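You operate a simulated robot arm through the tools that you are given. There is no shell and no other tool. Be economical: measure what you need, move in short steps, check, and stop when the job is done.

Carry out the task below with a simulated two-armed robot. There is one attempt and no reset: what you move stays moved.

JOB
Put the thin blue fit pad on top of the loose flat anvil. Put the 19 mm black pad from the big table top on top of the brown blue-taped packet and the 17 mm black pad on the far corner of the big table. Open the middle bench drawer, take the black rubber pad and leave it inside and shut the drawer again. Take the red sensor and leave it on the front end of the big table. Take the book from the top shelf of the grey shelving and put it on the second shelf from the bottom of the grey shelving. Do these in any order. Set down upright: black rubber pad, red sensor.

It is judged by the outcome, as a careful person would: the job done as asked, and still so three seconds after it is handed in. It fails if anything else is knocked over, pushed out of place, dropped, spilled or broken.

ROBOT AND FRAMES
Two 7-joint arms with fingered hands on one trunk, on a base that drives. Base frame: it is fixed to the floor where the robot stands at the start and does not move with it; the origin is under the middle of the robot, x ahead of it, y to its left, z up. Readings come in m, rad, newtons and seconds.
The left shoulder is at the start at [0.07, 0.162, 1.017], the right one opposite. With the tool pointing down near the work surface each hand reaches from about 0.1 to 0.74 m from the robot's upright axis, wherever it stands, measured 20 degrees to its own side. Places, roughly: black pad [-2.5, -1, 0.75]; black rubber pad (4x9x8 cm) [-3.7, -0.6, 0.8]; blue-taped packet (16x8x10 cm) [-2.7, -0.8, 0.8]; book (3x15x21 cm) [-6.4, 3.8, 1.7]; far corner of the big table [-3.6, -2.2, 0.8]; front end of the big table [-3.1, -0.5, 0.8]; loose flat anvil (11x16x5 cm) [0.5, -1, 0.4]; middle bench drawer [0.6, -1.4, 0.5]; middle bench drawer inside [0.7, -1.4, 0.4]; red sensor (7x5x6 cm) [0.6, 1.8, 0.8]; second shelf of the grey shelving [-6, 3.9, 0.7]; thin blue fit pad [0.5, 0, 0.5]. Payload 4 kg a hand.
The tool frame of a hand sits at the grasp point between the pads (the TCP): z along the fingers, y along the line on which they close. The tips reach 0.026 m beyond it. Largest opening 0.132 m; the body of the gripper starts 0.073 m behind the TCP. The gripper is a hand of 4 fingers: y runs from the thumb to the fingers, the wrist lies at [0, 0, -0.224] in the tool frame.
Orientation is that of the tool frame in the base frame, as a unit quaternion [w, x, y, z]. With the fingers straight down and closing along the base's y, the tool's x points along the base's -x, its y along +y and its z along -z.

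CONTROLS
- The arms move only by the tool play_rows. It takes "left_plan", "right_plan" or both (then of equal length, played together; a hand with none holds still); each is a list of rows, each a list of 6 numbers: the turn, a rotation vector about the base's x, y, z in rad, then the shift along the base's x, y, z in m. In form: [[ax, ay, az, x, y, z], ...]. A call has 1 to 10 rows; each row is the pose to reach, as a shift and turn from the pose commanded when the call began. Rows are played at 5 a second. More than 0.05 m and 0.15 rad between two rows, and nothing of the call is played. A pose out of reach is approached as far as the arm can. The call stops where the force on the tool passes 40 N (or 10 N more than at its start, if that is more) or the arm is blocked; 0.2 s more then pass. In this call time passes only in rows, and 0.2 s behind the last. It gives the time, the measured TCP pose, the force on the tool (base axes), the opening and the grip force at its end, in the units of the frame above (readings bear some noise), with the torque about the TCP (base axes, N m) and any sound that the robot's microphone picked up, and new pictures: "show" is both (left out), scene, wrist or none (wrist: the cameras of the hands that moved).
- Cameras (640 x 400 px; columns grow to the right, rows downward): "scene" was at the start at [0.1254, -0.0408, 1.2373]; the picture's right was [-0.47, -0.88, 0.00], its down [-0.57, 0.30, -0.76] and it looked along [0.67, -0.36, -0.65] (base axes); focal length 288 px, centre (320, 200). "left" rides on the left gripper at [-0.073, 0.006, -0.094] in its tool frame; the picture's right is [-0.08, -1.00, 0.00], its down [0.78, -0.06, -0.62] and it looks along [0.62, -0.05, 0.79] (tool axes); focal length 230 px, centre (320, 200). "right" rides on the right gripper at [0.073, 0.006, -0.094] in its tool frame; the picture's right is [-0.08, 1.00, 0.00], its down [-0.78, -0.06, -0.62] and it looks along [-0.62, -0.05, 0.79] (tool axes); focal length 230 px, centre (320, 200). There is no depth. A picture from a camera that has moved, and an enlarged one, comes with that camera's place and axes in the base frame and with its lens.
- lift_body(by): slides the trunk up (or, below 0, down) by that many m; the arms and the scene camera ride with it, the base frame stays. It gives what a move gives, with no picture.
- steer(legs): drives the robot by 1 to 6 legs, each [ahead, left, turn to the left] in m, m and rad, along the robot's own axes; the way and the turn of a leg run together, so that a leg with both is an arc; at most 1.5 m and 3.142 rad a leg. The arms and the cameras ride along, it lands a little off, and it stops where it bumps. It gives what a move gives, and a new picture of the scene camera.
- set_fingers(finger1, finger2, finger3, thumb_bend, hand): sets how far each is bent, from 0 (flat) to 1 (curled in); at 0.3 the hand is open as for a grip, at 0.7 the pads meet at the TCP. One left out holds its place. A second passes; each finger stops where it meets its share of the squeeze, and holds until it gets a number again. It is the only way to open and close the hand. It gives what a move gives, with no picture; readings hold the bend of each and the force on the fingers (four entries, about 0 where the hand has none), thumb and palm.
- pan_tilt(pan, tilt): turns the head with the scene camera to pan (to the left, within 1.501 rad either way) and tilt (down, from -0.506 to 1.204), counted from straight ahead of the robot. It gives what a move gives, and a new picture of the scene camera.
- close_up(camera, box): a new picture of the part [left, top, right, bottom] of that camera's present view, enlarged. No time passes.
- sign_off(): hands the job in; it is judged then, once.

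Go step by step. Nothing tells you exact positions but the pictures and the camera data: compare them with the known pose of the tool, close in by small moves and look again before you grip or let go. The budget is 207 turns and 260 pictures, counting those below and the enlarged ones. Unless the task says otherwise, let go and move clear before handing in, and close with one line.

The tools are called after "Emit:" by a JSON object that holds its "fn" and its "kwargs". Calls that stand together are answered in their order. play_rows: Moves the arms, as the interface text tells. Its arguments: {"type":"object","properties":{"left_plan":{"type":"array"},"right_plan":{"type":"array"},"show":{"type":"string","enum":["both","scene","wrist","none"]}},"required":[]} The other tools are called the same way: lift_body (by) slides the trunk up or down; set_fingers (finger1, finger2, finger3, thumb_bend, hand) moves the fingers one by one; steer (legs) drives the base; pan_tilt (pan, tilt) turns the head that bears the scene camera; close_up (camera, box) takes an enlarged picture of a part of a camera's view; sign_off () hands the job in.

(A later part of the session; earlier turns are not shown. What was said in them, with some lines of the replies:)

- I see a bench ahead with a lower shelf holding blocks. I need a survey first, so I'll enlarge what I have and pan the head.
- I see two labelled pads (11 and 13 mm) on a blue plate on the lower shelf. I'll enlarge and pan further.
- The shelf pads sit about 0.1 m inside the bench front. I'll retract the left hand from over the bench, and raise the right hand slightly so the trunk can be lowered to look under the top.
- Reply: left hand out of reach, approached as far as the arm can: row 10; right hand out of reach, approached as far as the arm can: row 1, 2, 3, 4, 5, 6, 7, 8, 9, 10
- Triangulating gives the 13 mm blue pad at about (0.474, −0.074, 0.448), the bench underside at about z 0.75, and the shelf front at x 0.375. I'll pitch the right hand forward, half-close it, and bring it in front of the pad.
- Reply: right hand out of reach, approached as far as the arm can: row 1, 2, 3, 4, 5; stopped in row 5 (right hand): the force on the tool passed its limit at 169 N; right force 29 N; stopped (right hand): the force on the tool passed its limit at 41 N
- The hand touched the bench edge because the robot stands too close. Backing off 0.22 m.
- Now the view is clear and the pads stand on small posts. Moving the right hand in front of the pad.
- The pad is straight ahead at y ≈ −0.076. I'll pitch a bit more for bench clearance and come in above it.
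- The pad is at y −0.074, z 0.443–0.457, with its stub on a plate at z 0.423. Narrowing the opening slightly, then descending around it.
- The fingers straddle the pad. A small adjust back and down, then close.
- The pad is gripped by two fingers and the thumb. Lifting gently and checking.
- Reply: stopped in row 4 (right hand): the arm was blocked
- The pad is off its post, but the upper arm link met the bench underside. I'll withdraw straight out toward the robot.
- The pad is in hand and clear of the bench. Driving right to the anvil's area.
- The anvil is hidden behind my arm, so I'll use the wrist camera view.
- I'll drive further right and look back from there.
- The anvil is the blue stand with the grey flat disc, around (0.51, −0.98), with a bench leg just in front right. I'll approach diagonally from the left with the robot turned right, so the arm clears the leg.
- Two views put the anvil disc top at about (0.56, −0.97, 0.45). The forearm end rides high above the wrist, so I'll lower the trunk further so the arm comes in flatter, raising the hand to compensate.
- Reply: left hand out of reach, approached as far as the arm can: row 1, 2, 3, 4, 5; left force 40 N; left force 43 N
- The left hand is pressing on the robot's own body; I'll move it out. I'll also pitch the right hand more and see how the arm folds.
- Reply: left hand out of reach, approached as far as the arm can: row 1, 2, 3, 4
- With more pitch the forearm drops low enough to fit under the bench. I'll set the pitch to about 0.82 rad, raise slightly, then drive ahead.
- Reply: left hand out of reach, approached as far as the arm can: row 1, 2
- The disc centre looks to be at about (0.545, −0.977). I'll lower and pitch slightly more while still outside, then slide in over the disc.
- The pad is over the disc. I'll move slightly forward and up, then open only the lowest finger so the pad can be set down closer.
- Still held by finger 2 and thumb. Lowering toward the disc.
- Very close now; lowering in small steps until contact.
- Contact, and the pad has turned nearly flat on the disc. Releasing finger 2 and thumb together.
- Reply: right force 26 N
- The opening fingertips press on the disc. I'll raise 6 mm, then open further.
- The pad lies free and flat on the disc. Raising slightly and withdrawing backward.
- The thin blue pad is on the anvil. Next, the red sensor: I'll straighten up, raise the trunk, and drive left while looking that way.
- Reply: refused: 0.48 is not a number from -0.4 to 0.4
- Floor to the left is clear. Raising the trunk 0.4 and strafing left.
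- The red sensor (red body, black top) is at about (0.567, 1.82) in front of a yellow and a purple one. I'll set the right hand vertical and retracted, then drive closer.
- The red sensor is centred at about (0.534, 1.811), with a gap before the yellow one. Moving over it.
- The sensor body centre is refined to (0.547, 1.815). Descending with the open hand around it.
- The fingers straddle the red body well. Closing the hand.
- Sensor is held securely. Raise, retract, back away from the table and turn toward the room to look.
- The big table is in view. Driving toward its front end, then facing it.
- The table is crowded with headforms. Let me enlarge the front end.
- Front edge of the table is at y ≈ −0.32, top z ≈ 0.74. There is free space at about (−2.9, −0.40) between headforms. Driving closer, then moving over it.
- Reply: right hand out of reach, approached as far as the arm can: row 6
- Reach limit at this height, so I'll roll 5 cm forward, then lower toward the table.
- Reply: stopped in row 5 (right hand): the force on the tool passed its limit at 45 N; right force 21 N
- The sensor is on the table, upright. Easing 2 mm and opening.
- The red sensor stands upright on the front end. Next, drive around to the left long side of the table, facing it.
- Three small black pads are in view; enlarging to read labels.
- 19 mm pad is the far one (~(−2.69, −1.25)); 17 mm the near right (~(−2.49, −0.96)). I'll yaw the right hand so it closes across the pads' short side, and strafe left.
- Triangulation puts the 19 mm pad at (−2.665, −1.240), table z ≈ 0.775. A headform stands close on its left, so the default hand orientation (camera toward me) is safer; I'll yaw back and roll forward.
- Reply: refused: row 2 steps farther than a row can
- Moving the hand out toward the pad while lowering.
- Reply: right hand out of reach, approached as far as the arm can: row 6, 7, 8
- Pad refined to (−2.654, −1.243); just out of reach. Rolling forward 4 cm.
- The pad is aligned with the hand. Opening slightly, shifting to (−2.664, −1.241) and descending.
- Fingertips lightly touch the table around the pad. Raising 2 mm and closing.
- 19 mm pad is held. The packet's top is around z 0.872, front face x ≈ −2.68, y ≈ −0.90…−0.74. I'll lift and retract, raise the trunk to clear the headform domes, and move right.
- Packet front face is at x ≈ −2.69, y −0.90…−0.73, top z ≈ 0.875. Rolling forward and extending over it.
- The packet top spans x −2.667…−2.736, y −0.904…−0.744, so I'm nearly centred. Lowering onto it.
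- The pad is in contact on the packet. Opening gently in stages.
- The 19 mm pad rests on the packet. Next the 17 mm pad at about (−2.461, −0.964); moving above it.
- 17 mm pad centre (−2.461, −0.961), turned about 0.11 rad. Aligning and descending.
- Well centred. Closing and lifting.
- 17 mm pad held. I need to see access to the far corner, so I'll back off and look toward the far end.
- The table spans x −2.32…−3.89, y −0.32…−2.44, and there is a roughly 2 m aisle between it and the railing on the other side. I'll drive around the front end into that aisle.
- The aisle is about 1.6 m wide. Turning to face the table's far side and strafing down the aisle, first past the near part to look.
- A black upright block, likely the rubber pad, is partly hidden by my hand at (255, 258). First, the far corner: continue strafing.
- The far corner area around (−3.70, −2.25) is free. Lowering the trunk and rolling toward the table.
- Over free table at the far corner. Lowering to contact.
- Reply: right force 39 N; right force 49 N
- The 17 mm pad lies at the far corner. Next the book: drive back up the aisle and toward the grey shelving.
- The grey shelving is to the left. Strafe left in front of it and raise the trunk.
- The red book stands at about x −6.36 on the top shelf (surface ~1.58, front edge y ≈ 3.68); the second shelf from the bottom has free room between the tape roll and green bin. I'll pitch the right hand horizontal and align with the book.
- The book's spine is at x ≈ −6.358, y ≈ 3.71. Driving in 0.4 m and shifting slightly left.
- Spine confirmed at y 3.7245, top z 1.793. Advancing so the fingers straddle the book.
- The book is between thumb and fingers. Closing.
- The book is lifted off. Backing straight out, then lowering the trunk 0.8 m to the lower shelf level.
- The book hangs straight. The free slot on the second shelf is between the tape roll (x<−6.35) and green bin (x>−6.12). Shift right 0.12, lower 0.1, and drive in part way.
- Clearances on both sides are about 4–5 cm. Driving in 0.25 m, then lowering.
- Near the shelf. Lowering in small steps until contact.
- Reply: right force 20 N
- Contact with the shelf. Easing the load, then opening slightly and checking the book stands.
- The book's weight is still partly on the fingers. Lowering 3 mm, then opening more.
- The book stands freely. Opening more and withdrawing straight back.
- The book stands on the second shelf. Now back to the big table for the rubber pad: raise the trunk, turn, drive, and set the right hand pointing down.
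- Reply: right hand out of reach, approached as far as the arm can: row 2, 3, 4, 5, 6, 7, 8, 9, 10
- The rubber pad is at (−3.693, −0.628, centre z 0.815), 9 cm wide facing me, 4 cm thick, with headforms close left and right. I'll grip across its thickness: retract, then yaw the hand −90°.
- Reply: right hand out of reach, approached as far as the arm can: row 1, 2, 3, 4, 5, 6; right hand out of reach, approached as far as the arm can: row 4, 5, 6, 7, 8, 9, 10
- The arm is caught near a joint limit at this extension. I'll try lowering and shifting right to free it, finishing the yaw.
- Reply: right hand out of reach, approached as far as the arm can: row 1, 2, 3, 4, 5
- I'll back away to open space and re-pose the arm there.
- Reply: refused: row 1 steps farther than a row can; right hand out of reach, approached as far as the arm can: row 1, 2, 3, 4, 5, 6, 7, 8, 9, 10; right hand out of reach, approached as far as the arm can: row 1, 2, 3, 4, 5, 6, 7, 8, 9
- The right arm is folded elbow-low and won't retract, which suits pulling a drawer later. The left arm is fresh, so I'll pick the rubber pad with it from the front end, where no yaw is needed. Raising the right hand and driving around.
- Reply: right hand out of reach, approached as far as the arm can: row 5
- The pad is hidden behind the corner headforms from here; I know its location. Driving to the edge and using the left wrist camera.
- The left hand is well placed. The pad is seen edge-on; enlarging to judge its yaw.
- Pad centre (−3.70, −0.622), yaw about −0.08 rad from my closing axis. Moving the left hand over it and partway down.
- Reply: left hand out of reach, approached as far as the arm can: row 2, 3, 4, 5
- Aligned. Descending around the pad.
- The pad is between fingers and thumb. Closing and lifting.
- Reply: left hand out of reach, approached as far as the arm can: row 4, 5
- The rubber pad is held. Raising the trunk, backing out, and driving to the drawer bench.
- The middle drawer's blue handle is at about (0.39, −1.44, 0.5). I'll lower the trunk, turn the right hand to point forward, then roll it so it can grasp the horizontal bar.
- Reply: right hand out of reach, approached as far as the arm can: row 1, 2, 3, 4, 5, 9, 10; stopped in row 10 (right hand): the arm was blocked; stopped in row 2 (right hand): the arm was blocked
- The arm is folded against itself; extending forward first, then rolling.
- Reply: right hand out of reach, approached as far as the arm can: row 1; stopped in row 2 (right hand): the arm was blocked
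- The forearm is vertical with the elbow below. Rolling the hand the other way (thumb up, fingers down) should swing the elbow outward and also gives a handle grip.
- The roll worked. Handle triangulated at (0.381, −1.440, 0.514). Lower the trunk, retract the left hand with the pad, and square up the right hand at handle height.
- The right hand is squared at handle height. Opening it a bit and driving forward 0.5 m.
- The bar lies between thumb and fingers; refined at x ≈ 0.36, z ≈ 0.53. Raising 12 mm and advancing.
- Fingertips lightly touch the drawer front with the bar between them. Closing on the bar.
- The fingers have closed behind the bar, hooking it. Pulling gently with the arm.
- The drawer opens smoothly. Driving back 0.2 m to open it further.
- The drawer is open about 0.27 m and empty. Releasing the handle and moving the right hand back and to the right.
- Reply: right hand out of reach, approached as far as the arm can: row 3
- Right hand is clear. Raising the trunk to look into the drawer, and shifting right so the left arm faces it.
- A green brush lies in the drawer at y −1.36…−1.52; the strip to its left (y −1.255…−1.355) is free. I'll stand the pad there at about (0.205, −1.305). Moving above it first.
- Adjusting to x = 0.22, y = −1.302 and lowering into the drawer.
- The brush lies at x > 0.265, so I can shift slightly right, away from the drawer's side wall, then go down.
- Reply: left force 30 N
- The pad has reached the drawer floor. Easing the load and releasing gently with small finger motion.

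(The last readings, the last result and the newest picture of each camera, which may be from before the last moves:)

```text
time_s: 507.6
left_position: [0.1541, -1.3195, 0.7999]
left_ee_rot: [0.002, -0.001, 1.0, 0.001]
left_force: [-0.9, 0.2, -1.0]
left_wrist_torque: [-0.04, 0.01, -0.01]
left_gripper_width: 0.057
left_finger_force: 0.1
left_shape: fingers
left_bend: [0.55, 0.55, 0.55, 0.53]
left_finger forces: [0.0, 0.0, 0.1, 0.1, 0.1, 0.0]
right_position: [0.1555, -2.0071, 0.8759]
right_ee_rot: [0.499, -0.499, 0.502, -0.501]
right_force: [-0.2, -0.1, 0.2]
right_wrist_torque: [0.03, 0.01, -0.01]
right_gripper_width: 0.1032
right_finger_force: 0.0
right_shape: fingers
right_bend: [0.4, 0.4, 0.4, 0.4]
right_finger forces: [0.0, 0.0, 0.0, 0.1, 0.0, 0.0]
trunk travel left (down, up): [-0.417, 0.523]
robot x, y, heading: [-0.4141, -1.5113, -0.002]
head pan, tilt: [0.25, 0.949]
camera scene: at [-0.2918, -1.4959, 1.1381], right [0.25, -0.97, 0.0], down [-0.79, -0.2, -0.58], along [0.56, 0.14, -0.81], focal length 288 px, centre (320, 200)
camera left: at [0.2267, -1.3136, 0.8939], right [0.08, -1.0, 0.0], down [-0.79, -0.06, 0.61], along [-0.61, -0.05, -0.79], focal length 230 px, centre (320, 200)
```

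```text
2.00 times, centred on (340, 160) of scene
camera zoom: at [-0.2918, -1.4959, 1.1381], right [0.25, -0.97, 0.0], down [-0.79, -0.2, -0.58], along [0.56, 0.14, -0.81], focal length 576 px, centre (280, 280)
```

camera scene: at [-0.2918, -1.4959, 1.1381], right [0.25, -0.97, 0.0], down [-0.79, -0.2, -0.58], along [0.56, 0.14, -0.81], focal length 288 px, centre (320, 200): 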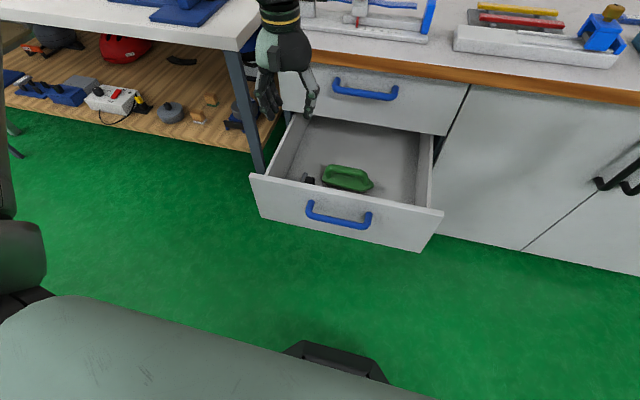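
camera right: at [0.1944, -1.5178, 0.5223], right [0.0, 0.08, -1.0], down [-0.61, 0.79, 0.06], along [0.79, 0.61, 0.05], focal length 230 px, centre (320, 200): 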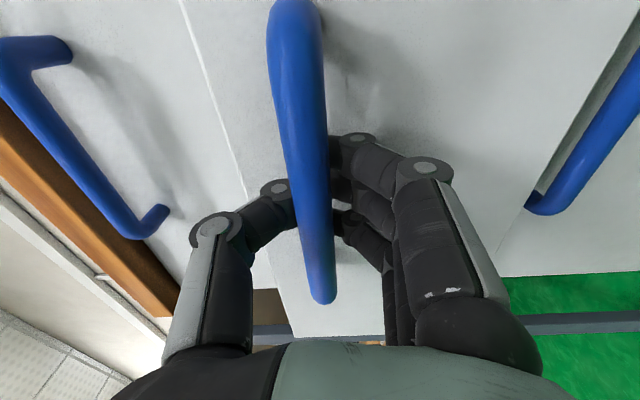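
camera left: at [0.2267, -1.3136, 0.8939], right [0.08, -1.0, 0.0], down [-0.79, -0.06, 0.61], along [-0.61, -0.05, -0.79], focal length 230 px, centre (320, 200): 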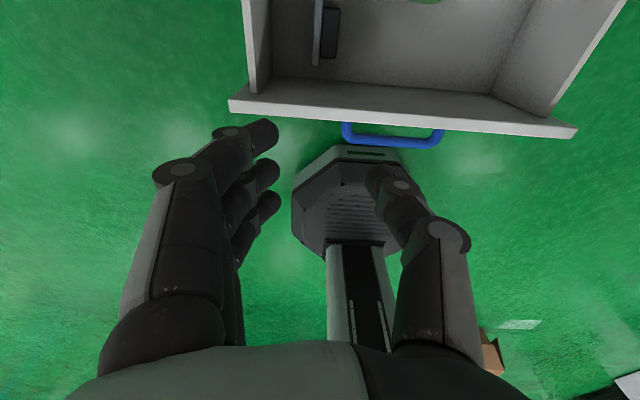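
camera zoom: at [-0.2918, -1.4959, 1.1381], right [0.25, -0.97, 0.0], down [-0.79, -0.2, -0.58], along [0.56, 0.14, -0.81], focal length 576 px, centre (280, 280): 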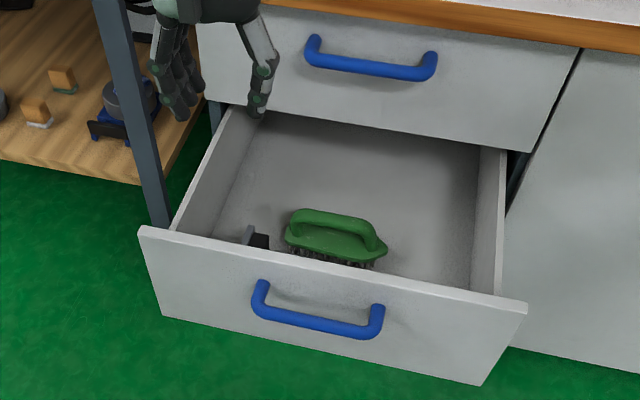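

The pad stands upright in the drawer. Now to close it: retract the left hand, reposition, and set the right hand at the handle height straddling the bar.

Emit:
{"fn": "play_rows", "kwargs": {"left_plan": [[0, 0, 0, -0.045, 0, 0], [0, 0, 0, -0.09, 0, 0], [0, 0, 0, -0.135, 0.01, 0], [0, 0, 0, -0.18, 0.02, 0], [0, 0, 0, -0.22, 0.03, 0], [0, 0, 0, -0.25, 0.04, 0]], "show": "none"}}

Emit:
{"fn": "steer", "kwargs": {"legs": [[-0.15, 0, 0], [0, 0.22, 0]]}}

Emit:
{"fn": "lift_body", "kwargs": {"by": -0.35}}

Emit:
{"fn": "set_fingers", "kwargs": {"hand": "right", "finger1": 0.45, "finger2": 0.45, "finger3": 0.45, "thumb_bend": 0.45}}

Emit:
{"fn": "play_rows", "kwargs": {"right_plan": [[0, 0, 0, 0, 0.045, 0], [0, 0, 0, 0, 0.09, 0], [0, 0, 0, 0, 0.135, 0], [0, 0, 0, 0, 0.18, 0], [0, 0, 0, 0, 0.225, 0], [0, 0, 0, 0, 0.27, 0], [0, 0, 0, 0, 0.315, 0], [0, 0, 0, 0, 0.342, 0]]}}

```text
time_s: 509.0
left_position: [-0.0755, -1.2849, 0.7991]
left_ee_rot: [0.001, 0.0, 1.0, 0.0]
left_force: [-0.5, 0.9, -1.4]
left_wrist_torque: [0.0, -0.03, 0.01]
left_gripper_width: 0.0571
left_finger_force: 0.0
left_shape: fingers
left_bend: [0.55, 0.55, 0.55, 0.53]
left_finger forces: [0.0, 0.1, 0.1, 0.0, 0.1, 0.0]
left hand out of reach, approached as far as the arm can: row 6
right_position: [0.1562, -2.0068, 0.876]
right_ee_rot: [0.499, -0.499, 0.503, -0.5]
right_force: [1.0, -0.4, 0.6]
right_wrist_torque: [-0.01, 0.0, 0.01]
right_gripper_width: 0.1032
right_finger_force: 0.2
right_shape: fingers
right_bend: [0.4, 0.4, 0.4, 0.4]
right_finger forces: [0.0, 0.0, 0.0, 0.0, 0.0, 0.0]
trunk travel left (down, up): [-0.417, 0.523]
robot x, y, heading: [-0.4122, -1.5145, 0.002]
head pan, tilt: [0.25, 0.949]
```

```text
time_s: 511.7
left_position: [-0.2251, -1.0634, 0.7982]
left_ee_rot: [0.002, -0.001, 1.0, 0.0]
left_force: [0.8, 0.5, 1.2]
left_wrist_torque: [-0.05, -0.03, -0.02]
left_gripper_width: 0.0571
left_finger_force: 0.0
left_shape: fingers
left_bend: [0.55, 0.55, 0.55, 0.53]
left_finger forces: [0.0, 0.0, 0.1, 0.0, 0.1, 0.0]
right_position: [0.0079, -1.784, 0.8768]
right_ee_rot: [0.499, -0.499, 0.502, -0.5]
right_force: [0.2, 0.3, -0.4]
right_wrist_torque: [-0.03, 0.02, 0.01]
right_gripper_width: 0.1031
right_finger_force: 0.1
right_shape: fingers
right_bend: [0.4, 0.4, 0.4, 0.4]
right_finger forces: [0.1, 0.1, 0.0, 0.0, 0.1, 0.0]
trunk travel left (down, up): [-0.417, 0.523]
robot x, y, heading: [-0.5603, -1.2937, 0.005]
head pan, tilt: [0.25, 0.949]
camera scene: at [-0.4405, -1.2746, 1.1381], right [0.25, -0.97, 0.0], down [-0.79, -0.21, -0.58], along [0.56, 0.15, -0.81], focal length 288 px, centre (320, 200)
```

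scene: 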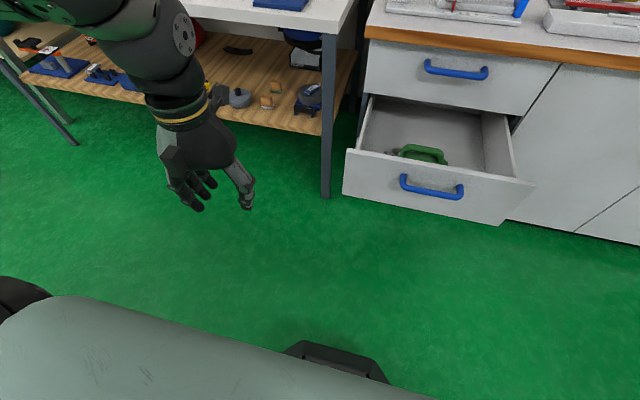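

```text
time_s: 515.1
left_position: [-0.2247, -1.0631, 0.4493]
left_ee_rot: [0.002, -0.003, 1.0, -0.001]
left_force: [0.6, 0.2, 0.6]
left_wrist_torque: [-0.03, -0.01, 0.02]
left_gripper_width: 0.057
left_finger_force: 0.1
left_shape: fingers
left_bend: [0.55, 0.55, 0.55, 0.53]
left_finger forces: [0.0, 0.0, 0.0, 0.0, 0.0, 0.0]
right_position: [0.0089, -1.7853, 0.5274]
right_ee_rot: [0.5, -0.499, 0.501, -0.5]
right_force: [0.3, -0.9, 0.9]
right_wrist_torque: [-0.03, -0.01, 0.0]
right_gripper_width: 0.1035
right_finger_force: 0.1
right_shape: fingers
right_bend: [0.4, 0.4, 0.4, 0.4]
right_finger forces: [0.0, 0.0, 0.1, 0.0, 0.1, 0.0]
trunk travel left (down, up): [-0.067, 0.873]
robot x, y, heading: [-0.5605, -1.2962, 0.007]
head pan, tilt: [0.25, 0.949]
```

```text
time_s: 516.1
left_position: [-0.2263, -1.065, 0.4479]
left_ee_rot: [0.002, -0.004, 1.0, 0.0]
left_force: [-0.2, 0.0, -0.2]
left_wrist_torque: [0.0, 0.01, 0.02]
left_gripper_width: 0.0571
left_finger_force: 0.0
left_shape: fingers
left_bend: [0.55, 0.55, 0.55, 0.53]
left_finger forces: [0.0, 0.0, 0.1, 0.0, 0.0, 0.0]
right_position: [0.0085, -1.7851, 0.5266]
right_ee_rot: [0.498, -0.499, 0.502, -0.5]
right_force: [0.7, -0.6, 0.2]
right_wrist_torque: [-0.04, 0.02, 0.02]
right_gripper_width: 0.0879
right_finger_force: 0.1
right_shape: fingers
right_bend: [0.45, 0.45, 0.45, 0.45]
right_finger forces: [0.1, 0.1, 0.0, 0.0, 0.0, 0.0]
trunk travel left (down, up): [-0.067, 0.873]
robot x, y, heading: [-0.5589, -1.2903, 0.006]
head pan, tilt: [0.25, 0.949]
```

```text
time_s: 517.9
left_position: [-0.2239, -1.065, 0.4479]
left_ee_rot: [0.001, 0.0, 1.0, 0.0]
left_force: [0.1, 0.2, -0.3]
left_wrist_torque: [0.01, 0.02, 0.0]
left_gripper_width: 0.0572
left_finger_force: 0.0
left_shape: fingers
left_bend: [0.55, 0.55, 0.55, 0.53]
left_finger forces: [0.0, 0.0, 0.0, 0.0, 0.0, 0.1]
right_position: [0.0392, -1.4753, 0.5237]
right_ee_rot: [-0.501, 0.502, -0.5, 0.496]
right_force: [-0.7, 0.7, -1.1]
right_wrist_torque: [-0.01, 0.0, 0.02]
right_gripper_width: 0.0873
right_finger_force: 0.1
right_shape: fingers
right_bend: [0.45, 0.45, 0.45, 0.45]
right_finger forces: [0.0, 0.0, 0.0, 0.0, 0.1, 0.0]
right hand out of reach, approached as far as the arm can: row 6, 7, 8
trunk travel left (down, up): [-0.067, 0.873]
robot x, y, heading: [-0.5632, -1.2888, 0.007]
head pan, tilt: [0.25, 0.949]
camera scene: at [-0.4404, -1.2757, 0.788], right [0.25, -0.97, 0.0], down [-0.79, -0.2, -0.58], along [0.56, 0.15, -0.81], focal length 288 px, centre (320, 200)
camera right: at [-0.0519, -1.5496, 0.5198], right [0.0, 0.08, -1.0], down [-0.62, 0.78, 0.07], along [0.78, 0.62, 0.05], focal length 230 px, centre (320, 200)
```

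scene: 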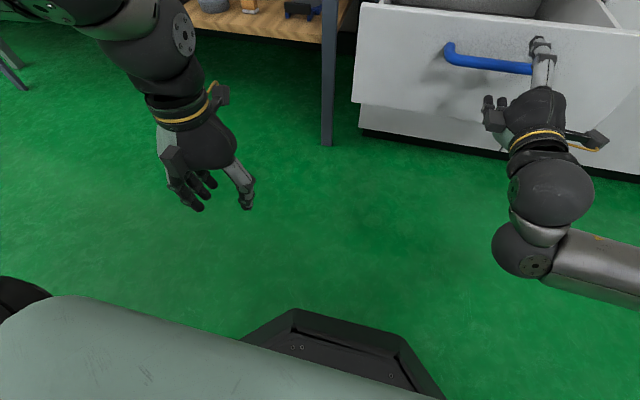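
right: 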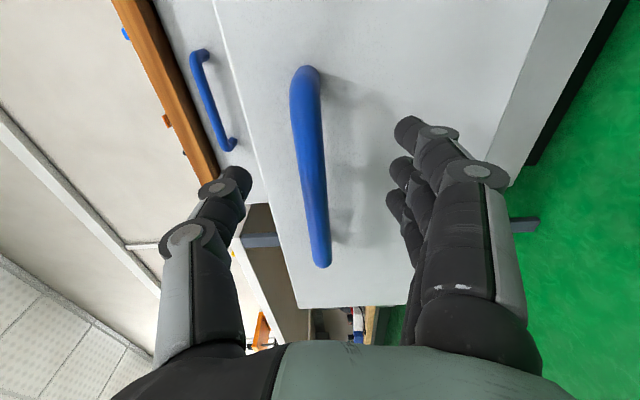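

Positioned with the bar between thumb and fingers. Driving forward to push the drawer shut.

Emit:
{"fn": "steer", "kwargs": {"legs": [[0.29, 0, 0]]}}

Emit:
{"fn": "pan_tilt", "kwargs": {"pan": -0.1, "tilt": 0.5}}

```text
time_s: 519.9
left_position: [0.0678, -1.0638, 0.4494]
left_ee_rot: [0.002, -0.002, 1.0, 0.0]
left_force: [-0.1, -0.2, -0.1]
left_wrist_torque: [0.03, -0.01, 0.02]
left_gripper_width: 0.0574
left_finger_force: 0.0
left_shape: fingers
left_bend: [0.55, 0.55, 0.55, 0.53]
left_finger forces: [0.0, 0.0, 0.1, 0.0, 0.1, 0.0]
right_position: [0.331, -1.4746, 0.5253]
right_ee_rot: [0.501, -0.5, 0.501, -0.498]
right_force: [-0.1, 0.6, 0.0]
right_wrist_torque: [0.02, 0.01, 0.0]
right_gripper_width: 0.0876
right_finger_force: 0.0
right_shape: fingers
right_bend: [0.45, 0.45, 0.45, 0.45]
right_finger forces: [0.1, 0.0, 0.0, 0.0, 0.1, 0.0]
trunk travel left (down, up): [-0.067, 0.873]
robot x, y, heading: [-0.2708, -1.2941, 0.007]
head pan, tilt: [0.25, 0.949]
camera scene: at [-0.148, -1.2741, 0.7881], right [0.25, -0.97, 0.0], down [-0.79, -0.2, -0.58], along [0.56, 0.15, -0.81], focal length 288 px, centre (320, 200)
```

scene: 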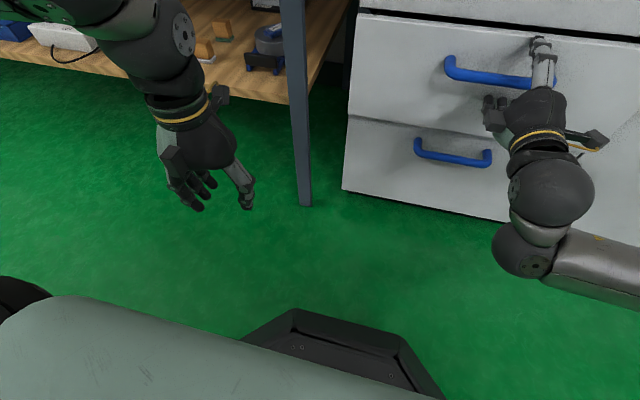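

```text
time_s: 520.8
left_position: [0.0676, -1.0642, 0.4483]
left_ee_rot: [0.002, -0.002, 1.0, 0.0]
left_force: [1.0, -0.9, 0.2]
left_wrist_torque: [-0.01, 0.0, 0.0]
left_gripper_width: 0.0572
left_finger_force: 0.0
left_shape: fingers
left_bend: [0.55, 0.55, 0.55, 0.53]
left_finger forces: [0.0, 0.1, 0.1, 0.1, 0.0, 0.0]
right_position: [0.3323, -1.474, 0.5251]
right_ee_rot: [0.501, -0.501, 0.501, -0.497]
right_force: [-0.5, -0.5, 0.2]
right_wrist_torque: [0.01, 0.02, 0.0]
right_gripper_width: 0.0872
right_finger_force: 0.1
right_shape: fingers
right_bend: [0.45, 0.45, 0.45, 0.45]
right_finger forces: [0.1, 0.1, 0.0, 0.0, 0.0, 0.0]
trunk travel left (down, up): [-0.067, 0.873]
robot x, y, heading: [-0.266, -1.2933, 0.003]
head pan, tilt: [-0.099, 0.499]
camera scene: at [-0.1278, -1.301, 0.8255], right [-0.09, -1.0, 0.0], down [-0.48, 0.05, -0.88], along [0.87, -0.08, -0.48], focal length 288 px, centre (320, 200)
```

scene: 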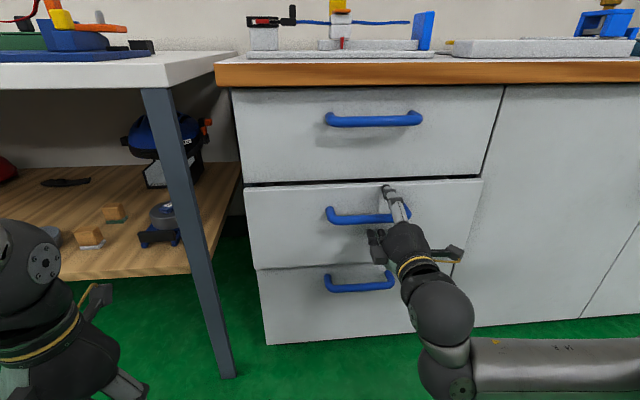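

Nearly shut. Pushing the last few centimetres with the arm.

Emit:
{"fn": "play_rows", "kwargs": {"right_plan": [[0, 0, 0, 0.012, 0, 0], [0, 0, 0, 0.022, 0, 0], [0, 0, 0, 0.03, 0, 0], [0, 0, 0, 0.036, 0, 0], [0, 0, 0, 0.042, 0, 0]], "show": "scene"}}

Emit:
{"fn": "close_up", "kwargs": {"camera": "scene", "box": [210, 70, 530, 290]}}

```text
time_s: 521.7
left_position: [0.0667, -1.065, 0.4494]
left_ee_rot: [0.003, -0.001, 1.0, 0.0]
left_force: [0.1, 0.0, 0.1]
left_wrist_torque: [-0.02, 0.0, 0.02]
left_gripper_width: 0.057
left_finger_force: 0.0
left_shape: fingers
left_bend: [0.55, 0.55, 0.55, 0.53]
left_finger forces: [0.0, 0.0, 0.0, 0.1, 0.0, 0.0]
right_position: [0.3582, -1.4764, 0.5251]
right_ee_rot: [0.502, -0.502, 0.501, -0.495]
right_force: [-18.2, -1.3, 3.1]
right_wrist_torque: [-0.13, 0.79, -0.24]
right_gripper_width: 0.0878
right_finger_force: 8.9
right_shape: fingers
right_bend: [0.47, 0.46, 0.45, 0.45]
right_finger forces: [9.3, 5.3, 2.2, 0.1, 1.6, 0.0]
trunk travel left (down, up): [-0.067, 0.873]
robot x, y, heading: [-0.2713, -1.2956, 0.002]
head pan, tilt: [-0.099, 0.499]
stopped in row 4 (right hand): the force on the tool passed its limit at 51 N (the readings are from after the stop); the commanded pose is now the measured one
camera scene: at [-0.1299, -1.3017, 0.8258], right [-0.1, -1.0, 0.0], down [-0.48, 0.05, -0.88], along [0.87, -0.09, -0.48], focal length 288 px, centre (320, 200)
```

scene: 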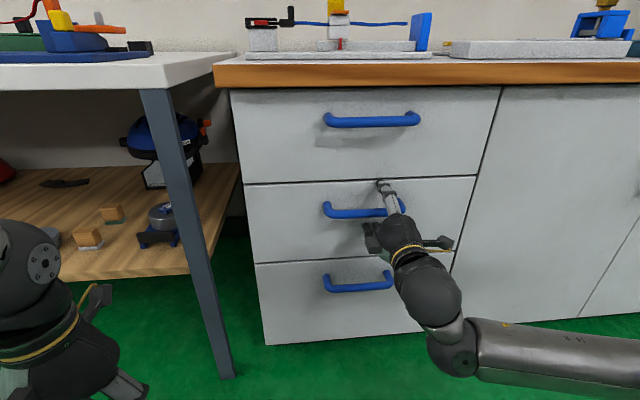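

```text
1.82 times, centred on (370, 180) of scene
camera zoom: at [-0.1299, -1.3017, 0.8258], right [-0.1, -1.0, 0.0], down [-0.48, 0.05, -0.88], along [0.87, -0.09, -0.48], focal length 524 px, centre (229, 236)
```

zoom: 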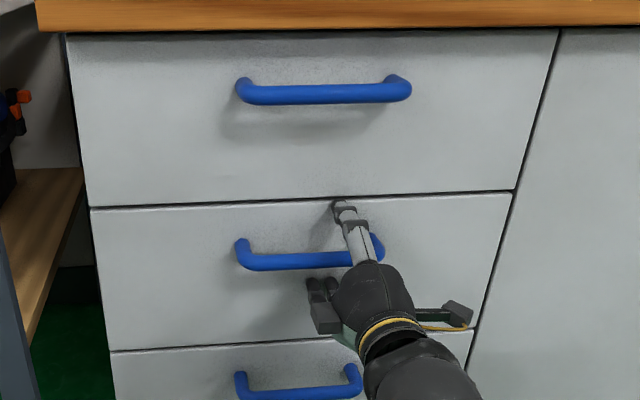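

The drawer is flush and shut. Withdrawing straight back with the hand open.

Emit:
{"fn": "play_rows", "kwargs": {"right_plan": [[0, 0, 0, -0.03, 0, 0], [0, 0, 0, -0.07, 0, 0]], "show": "none"}}

Emit:
{"fn": "steer", "kwargs": {"legs": [[-0.4, 0, 0]]}}

Emit:
{"fn": "pan_tilt", "kwargs": {"pan": 0.1, "tilt": 0.35}}

Emit:
{"fn": "close_up", "kwargs": {"camera": "scene", "box": [180, 80, 440, 260]}}

```text
time_s: 522.3
left_position: [0.067, -1.064, 0.4483]
left_ee_rot: [0.002, -0.001, 1.0, 0.0]
left_force: [0.2, -0.2, -0.4]
left_wrist_torque: [-0.04, 0.0, -0.05]
left_gripper_width: 0.0572
left_finger_force: 0.1
left_shape: fingers
left_bend: [0.55, 0.55, 0.55, 0.53]
left_finger forces: [0.0, 0.0, 0.0, 0.0, 0.0, 0.1]
right_position: [0.309, -1.4929, 0.5232]
right_ee_rot: [-0.503, 0.504, -0.5, 0.493]
right_force: [-0.4, 0.0, -1.0]
right_wrist_torque: [-0.03, 0.03, 0.0]
right_gripper_width: 0.0877
right_finger_force: 0.1
right_shape: fingers
right_bend: [0.45, 0.45, 0.45, 0.45]
right_finger forces: [0.0, 0.0, 0.1, 0.0, 0.0, 0.1]
right hand out of reach, approached as far as the arm can: row 2
trunk travel left (down, up): [-0.067, 0.873]
robot x, y, heading: [-0.2698, -1.2916, 0.007]
head pan, tilt: [-0.099, 0.499]
```

```text
time_s: 524.8
left_position: [-0.3321, -1.0657, 0.4485]
left_ee_rot: [0.001, 0.0, 1.0, 0.0]
left_force: [0.6, -0.1, 0.2]
left_wrist_torque: [0.01, -0.03, 0.01]
left_gripper_width: 0.057
left_finger_force: 0.0
left_shape: fingers
left_bend: [0.55, 0.55, 0.55, 0.53]
left_finger forces: [0.0, 0.0, 0.0, 0.0, 0.1, 0.0]
right_position: [-0.09, -1.4943, 0.5233]
right_ee_rot: [-0.502, 0.504, -0.5, 0.494]
right_force: [-0.1, 0.8, -0.4]
right_wrist_torque: [0.02, -0.02, -0.03]
right_gripper_width: 0.0874
right_finger_force: 0.1
right_shape: fingers
right_bend: [0.45, 0.45, 0.45, 0.45]
right_finger forces: [0.1, 0.0, 0.0, 0.0, 0.0, 0.0]
trunk travel left (down, up): [-0.067, 0.873]
robot x, y, heading: [-0.6686, -1.2933, -0.001]
head pan, tilt: [-0.099, 0.499]
camera scene: at [-0.5275, -1.3022, 0.8256], right [-0.1, -1.0, 0.0], down [-0.48, 0.05, -0.88], along [0.87, -0.09, -0.48], focal length 288 px, centre (320, 200)
```

scene: 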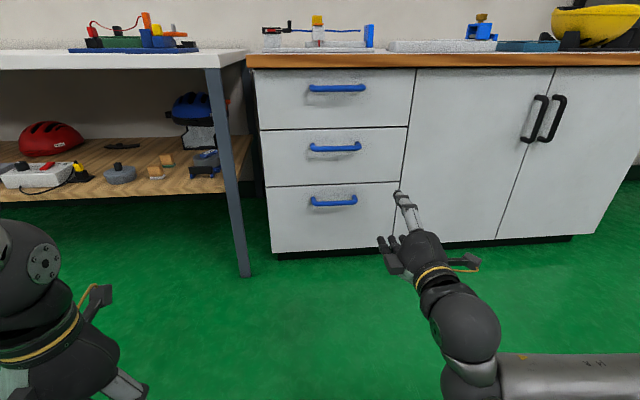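

```text
time_s: 525.5
left_position: [-0.3313, -1.0661, 0.4484]
left_ee_rot: [0.002, 0.0, 1.0, 0.0]
left_force: [-0.2, -0.1, 0.7]
left_wrist_torque: [-0.01, 0.0, 0.01]
left_gripper_width: 0.0572
left_finger_force: 0.0
left_shape: fingers
left_bend: [0.55, 0.55, 0.55, 0.53]
left_finger forces: [0.0, 0.0, 0.0, 0.0, 0.1, 0.0]
right_position: [-0.0891, -1.4938, 0.5236]
right_ee_rot: [-0.502, 0.503, -0.501, 0.494]
right_force: [0.8, 0.2, 0.2]
right_wrist_torque: [0.01, 0.0, 0.01]
right_gripper_width: 0.0876
right_finger_force: 0.1
right_shape: fingers
right_bend: [0.45, 0.45, 0.45, 0.45]
right_finger forces: [0.0, 0.1, 0.0, 0.0, 0.0, 0.0]
trunk travel left (down, up): [-0.067, 0.873]
robot x, y, heading: [-0.6696, -1.2909, 0.001]
head pan, tilt: [0.099, 0.351]
camera scene: at [-0.5255, -1.284, 0.8392], right [0.1, -0.99, 0.0], down [-0.34, -0.03, -0.94], along [0.93, 0.09, -0.34], focal length 288 px, centre (320, 200)
```

scene: 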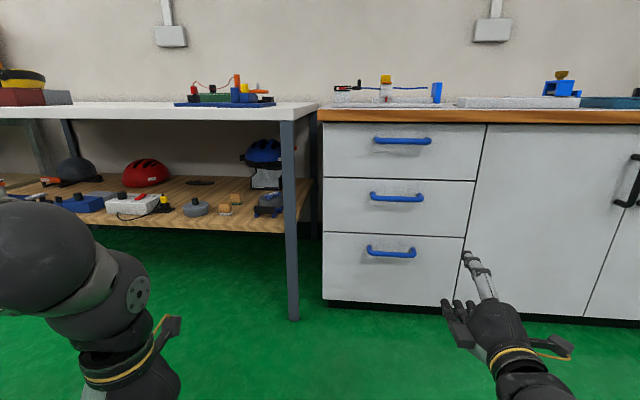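

```text
2.22 times, centred on (310, 170) of scene
camera zoom: at [-0.5255, -1.284, 0.8392], right [0.1, -0.99, 0.0], down [-0.34, -0.03, -0.94], along [0.93, 0.09, -0.34], focal length 640 px, centre (342, 267)
```

zoom: 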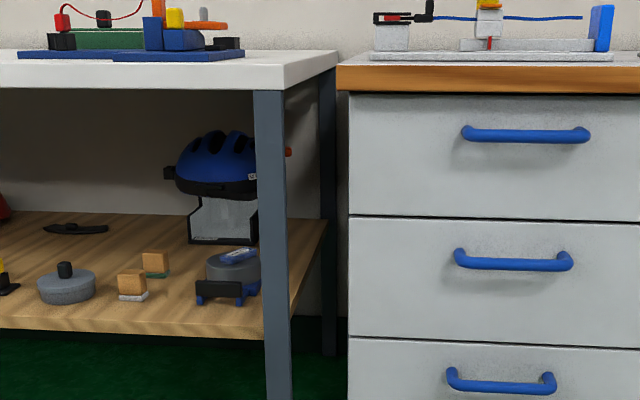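

The drawer is shut, the blue pad rests on the anvil, and I checked the other placements as I made them; both hands are clear. Handing in.

Emit:
{"fn": "sign_off", "kwargs": {}}

```text
The job is handed in.
```

I finished and handed in every part of the job: both pads moved, blue pad on the anvil, sensor placed upright, book moved, and rubber pad upright in the shut middle drawer. I couldn't look inside the drawer once it was shut.
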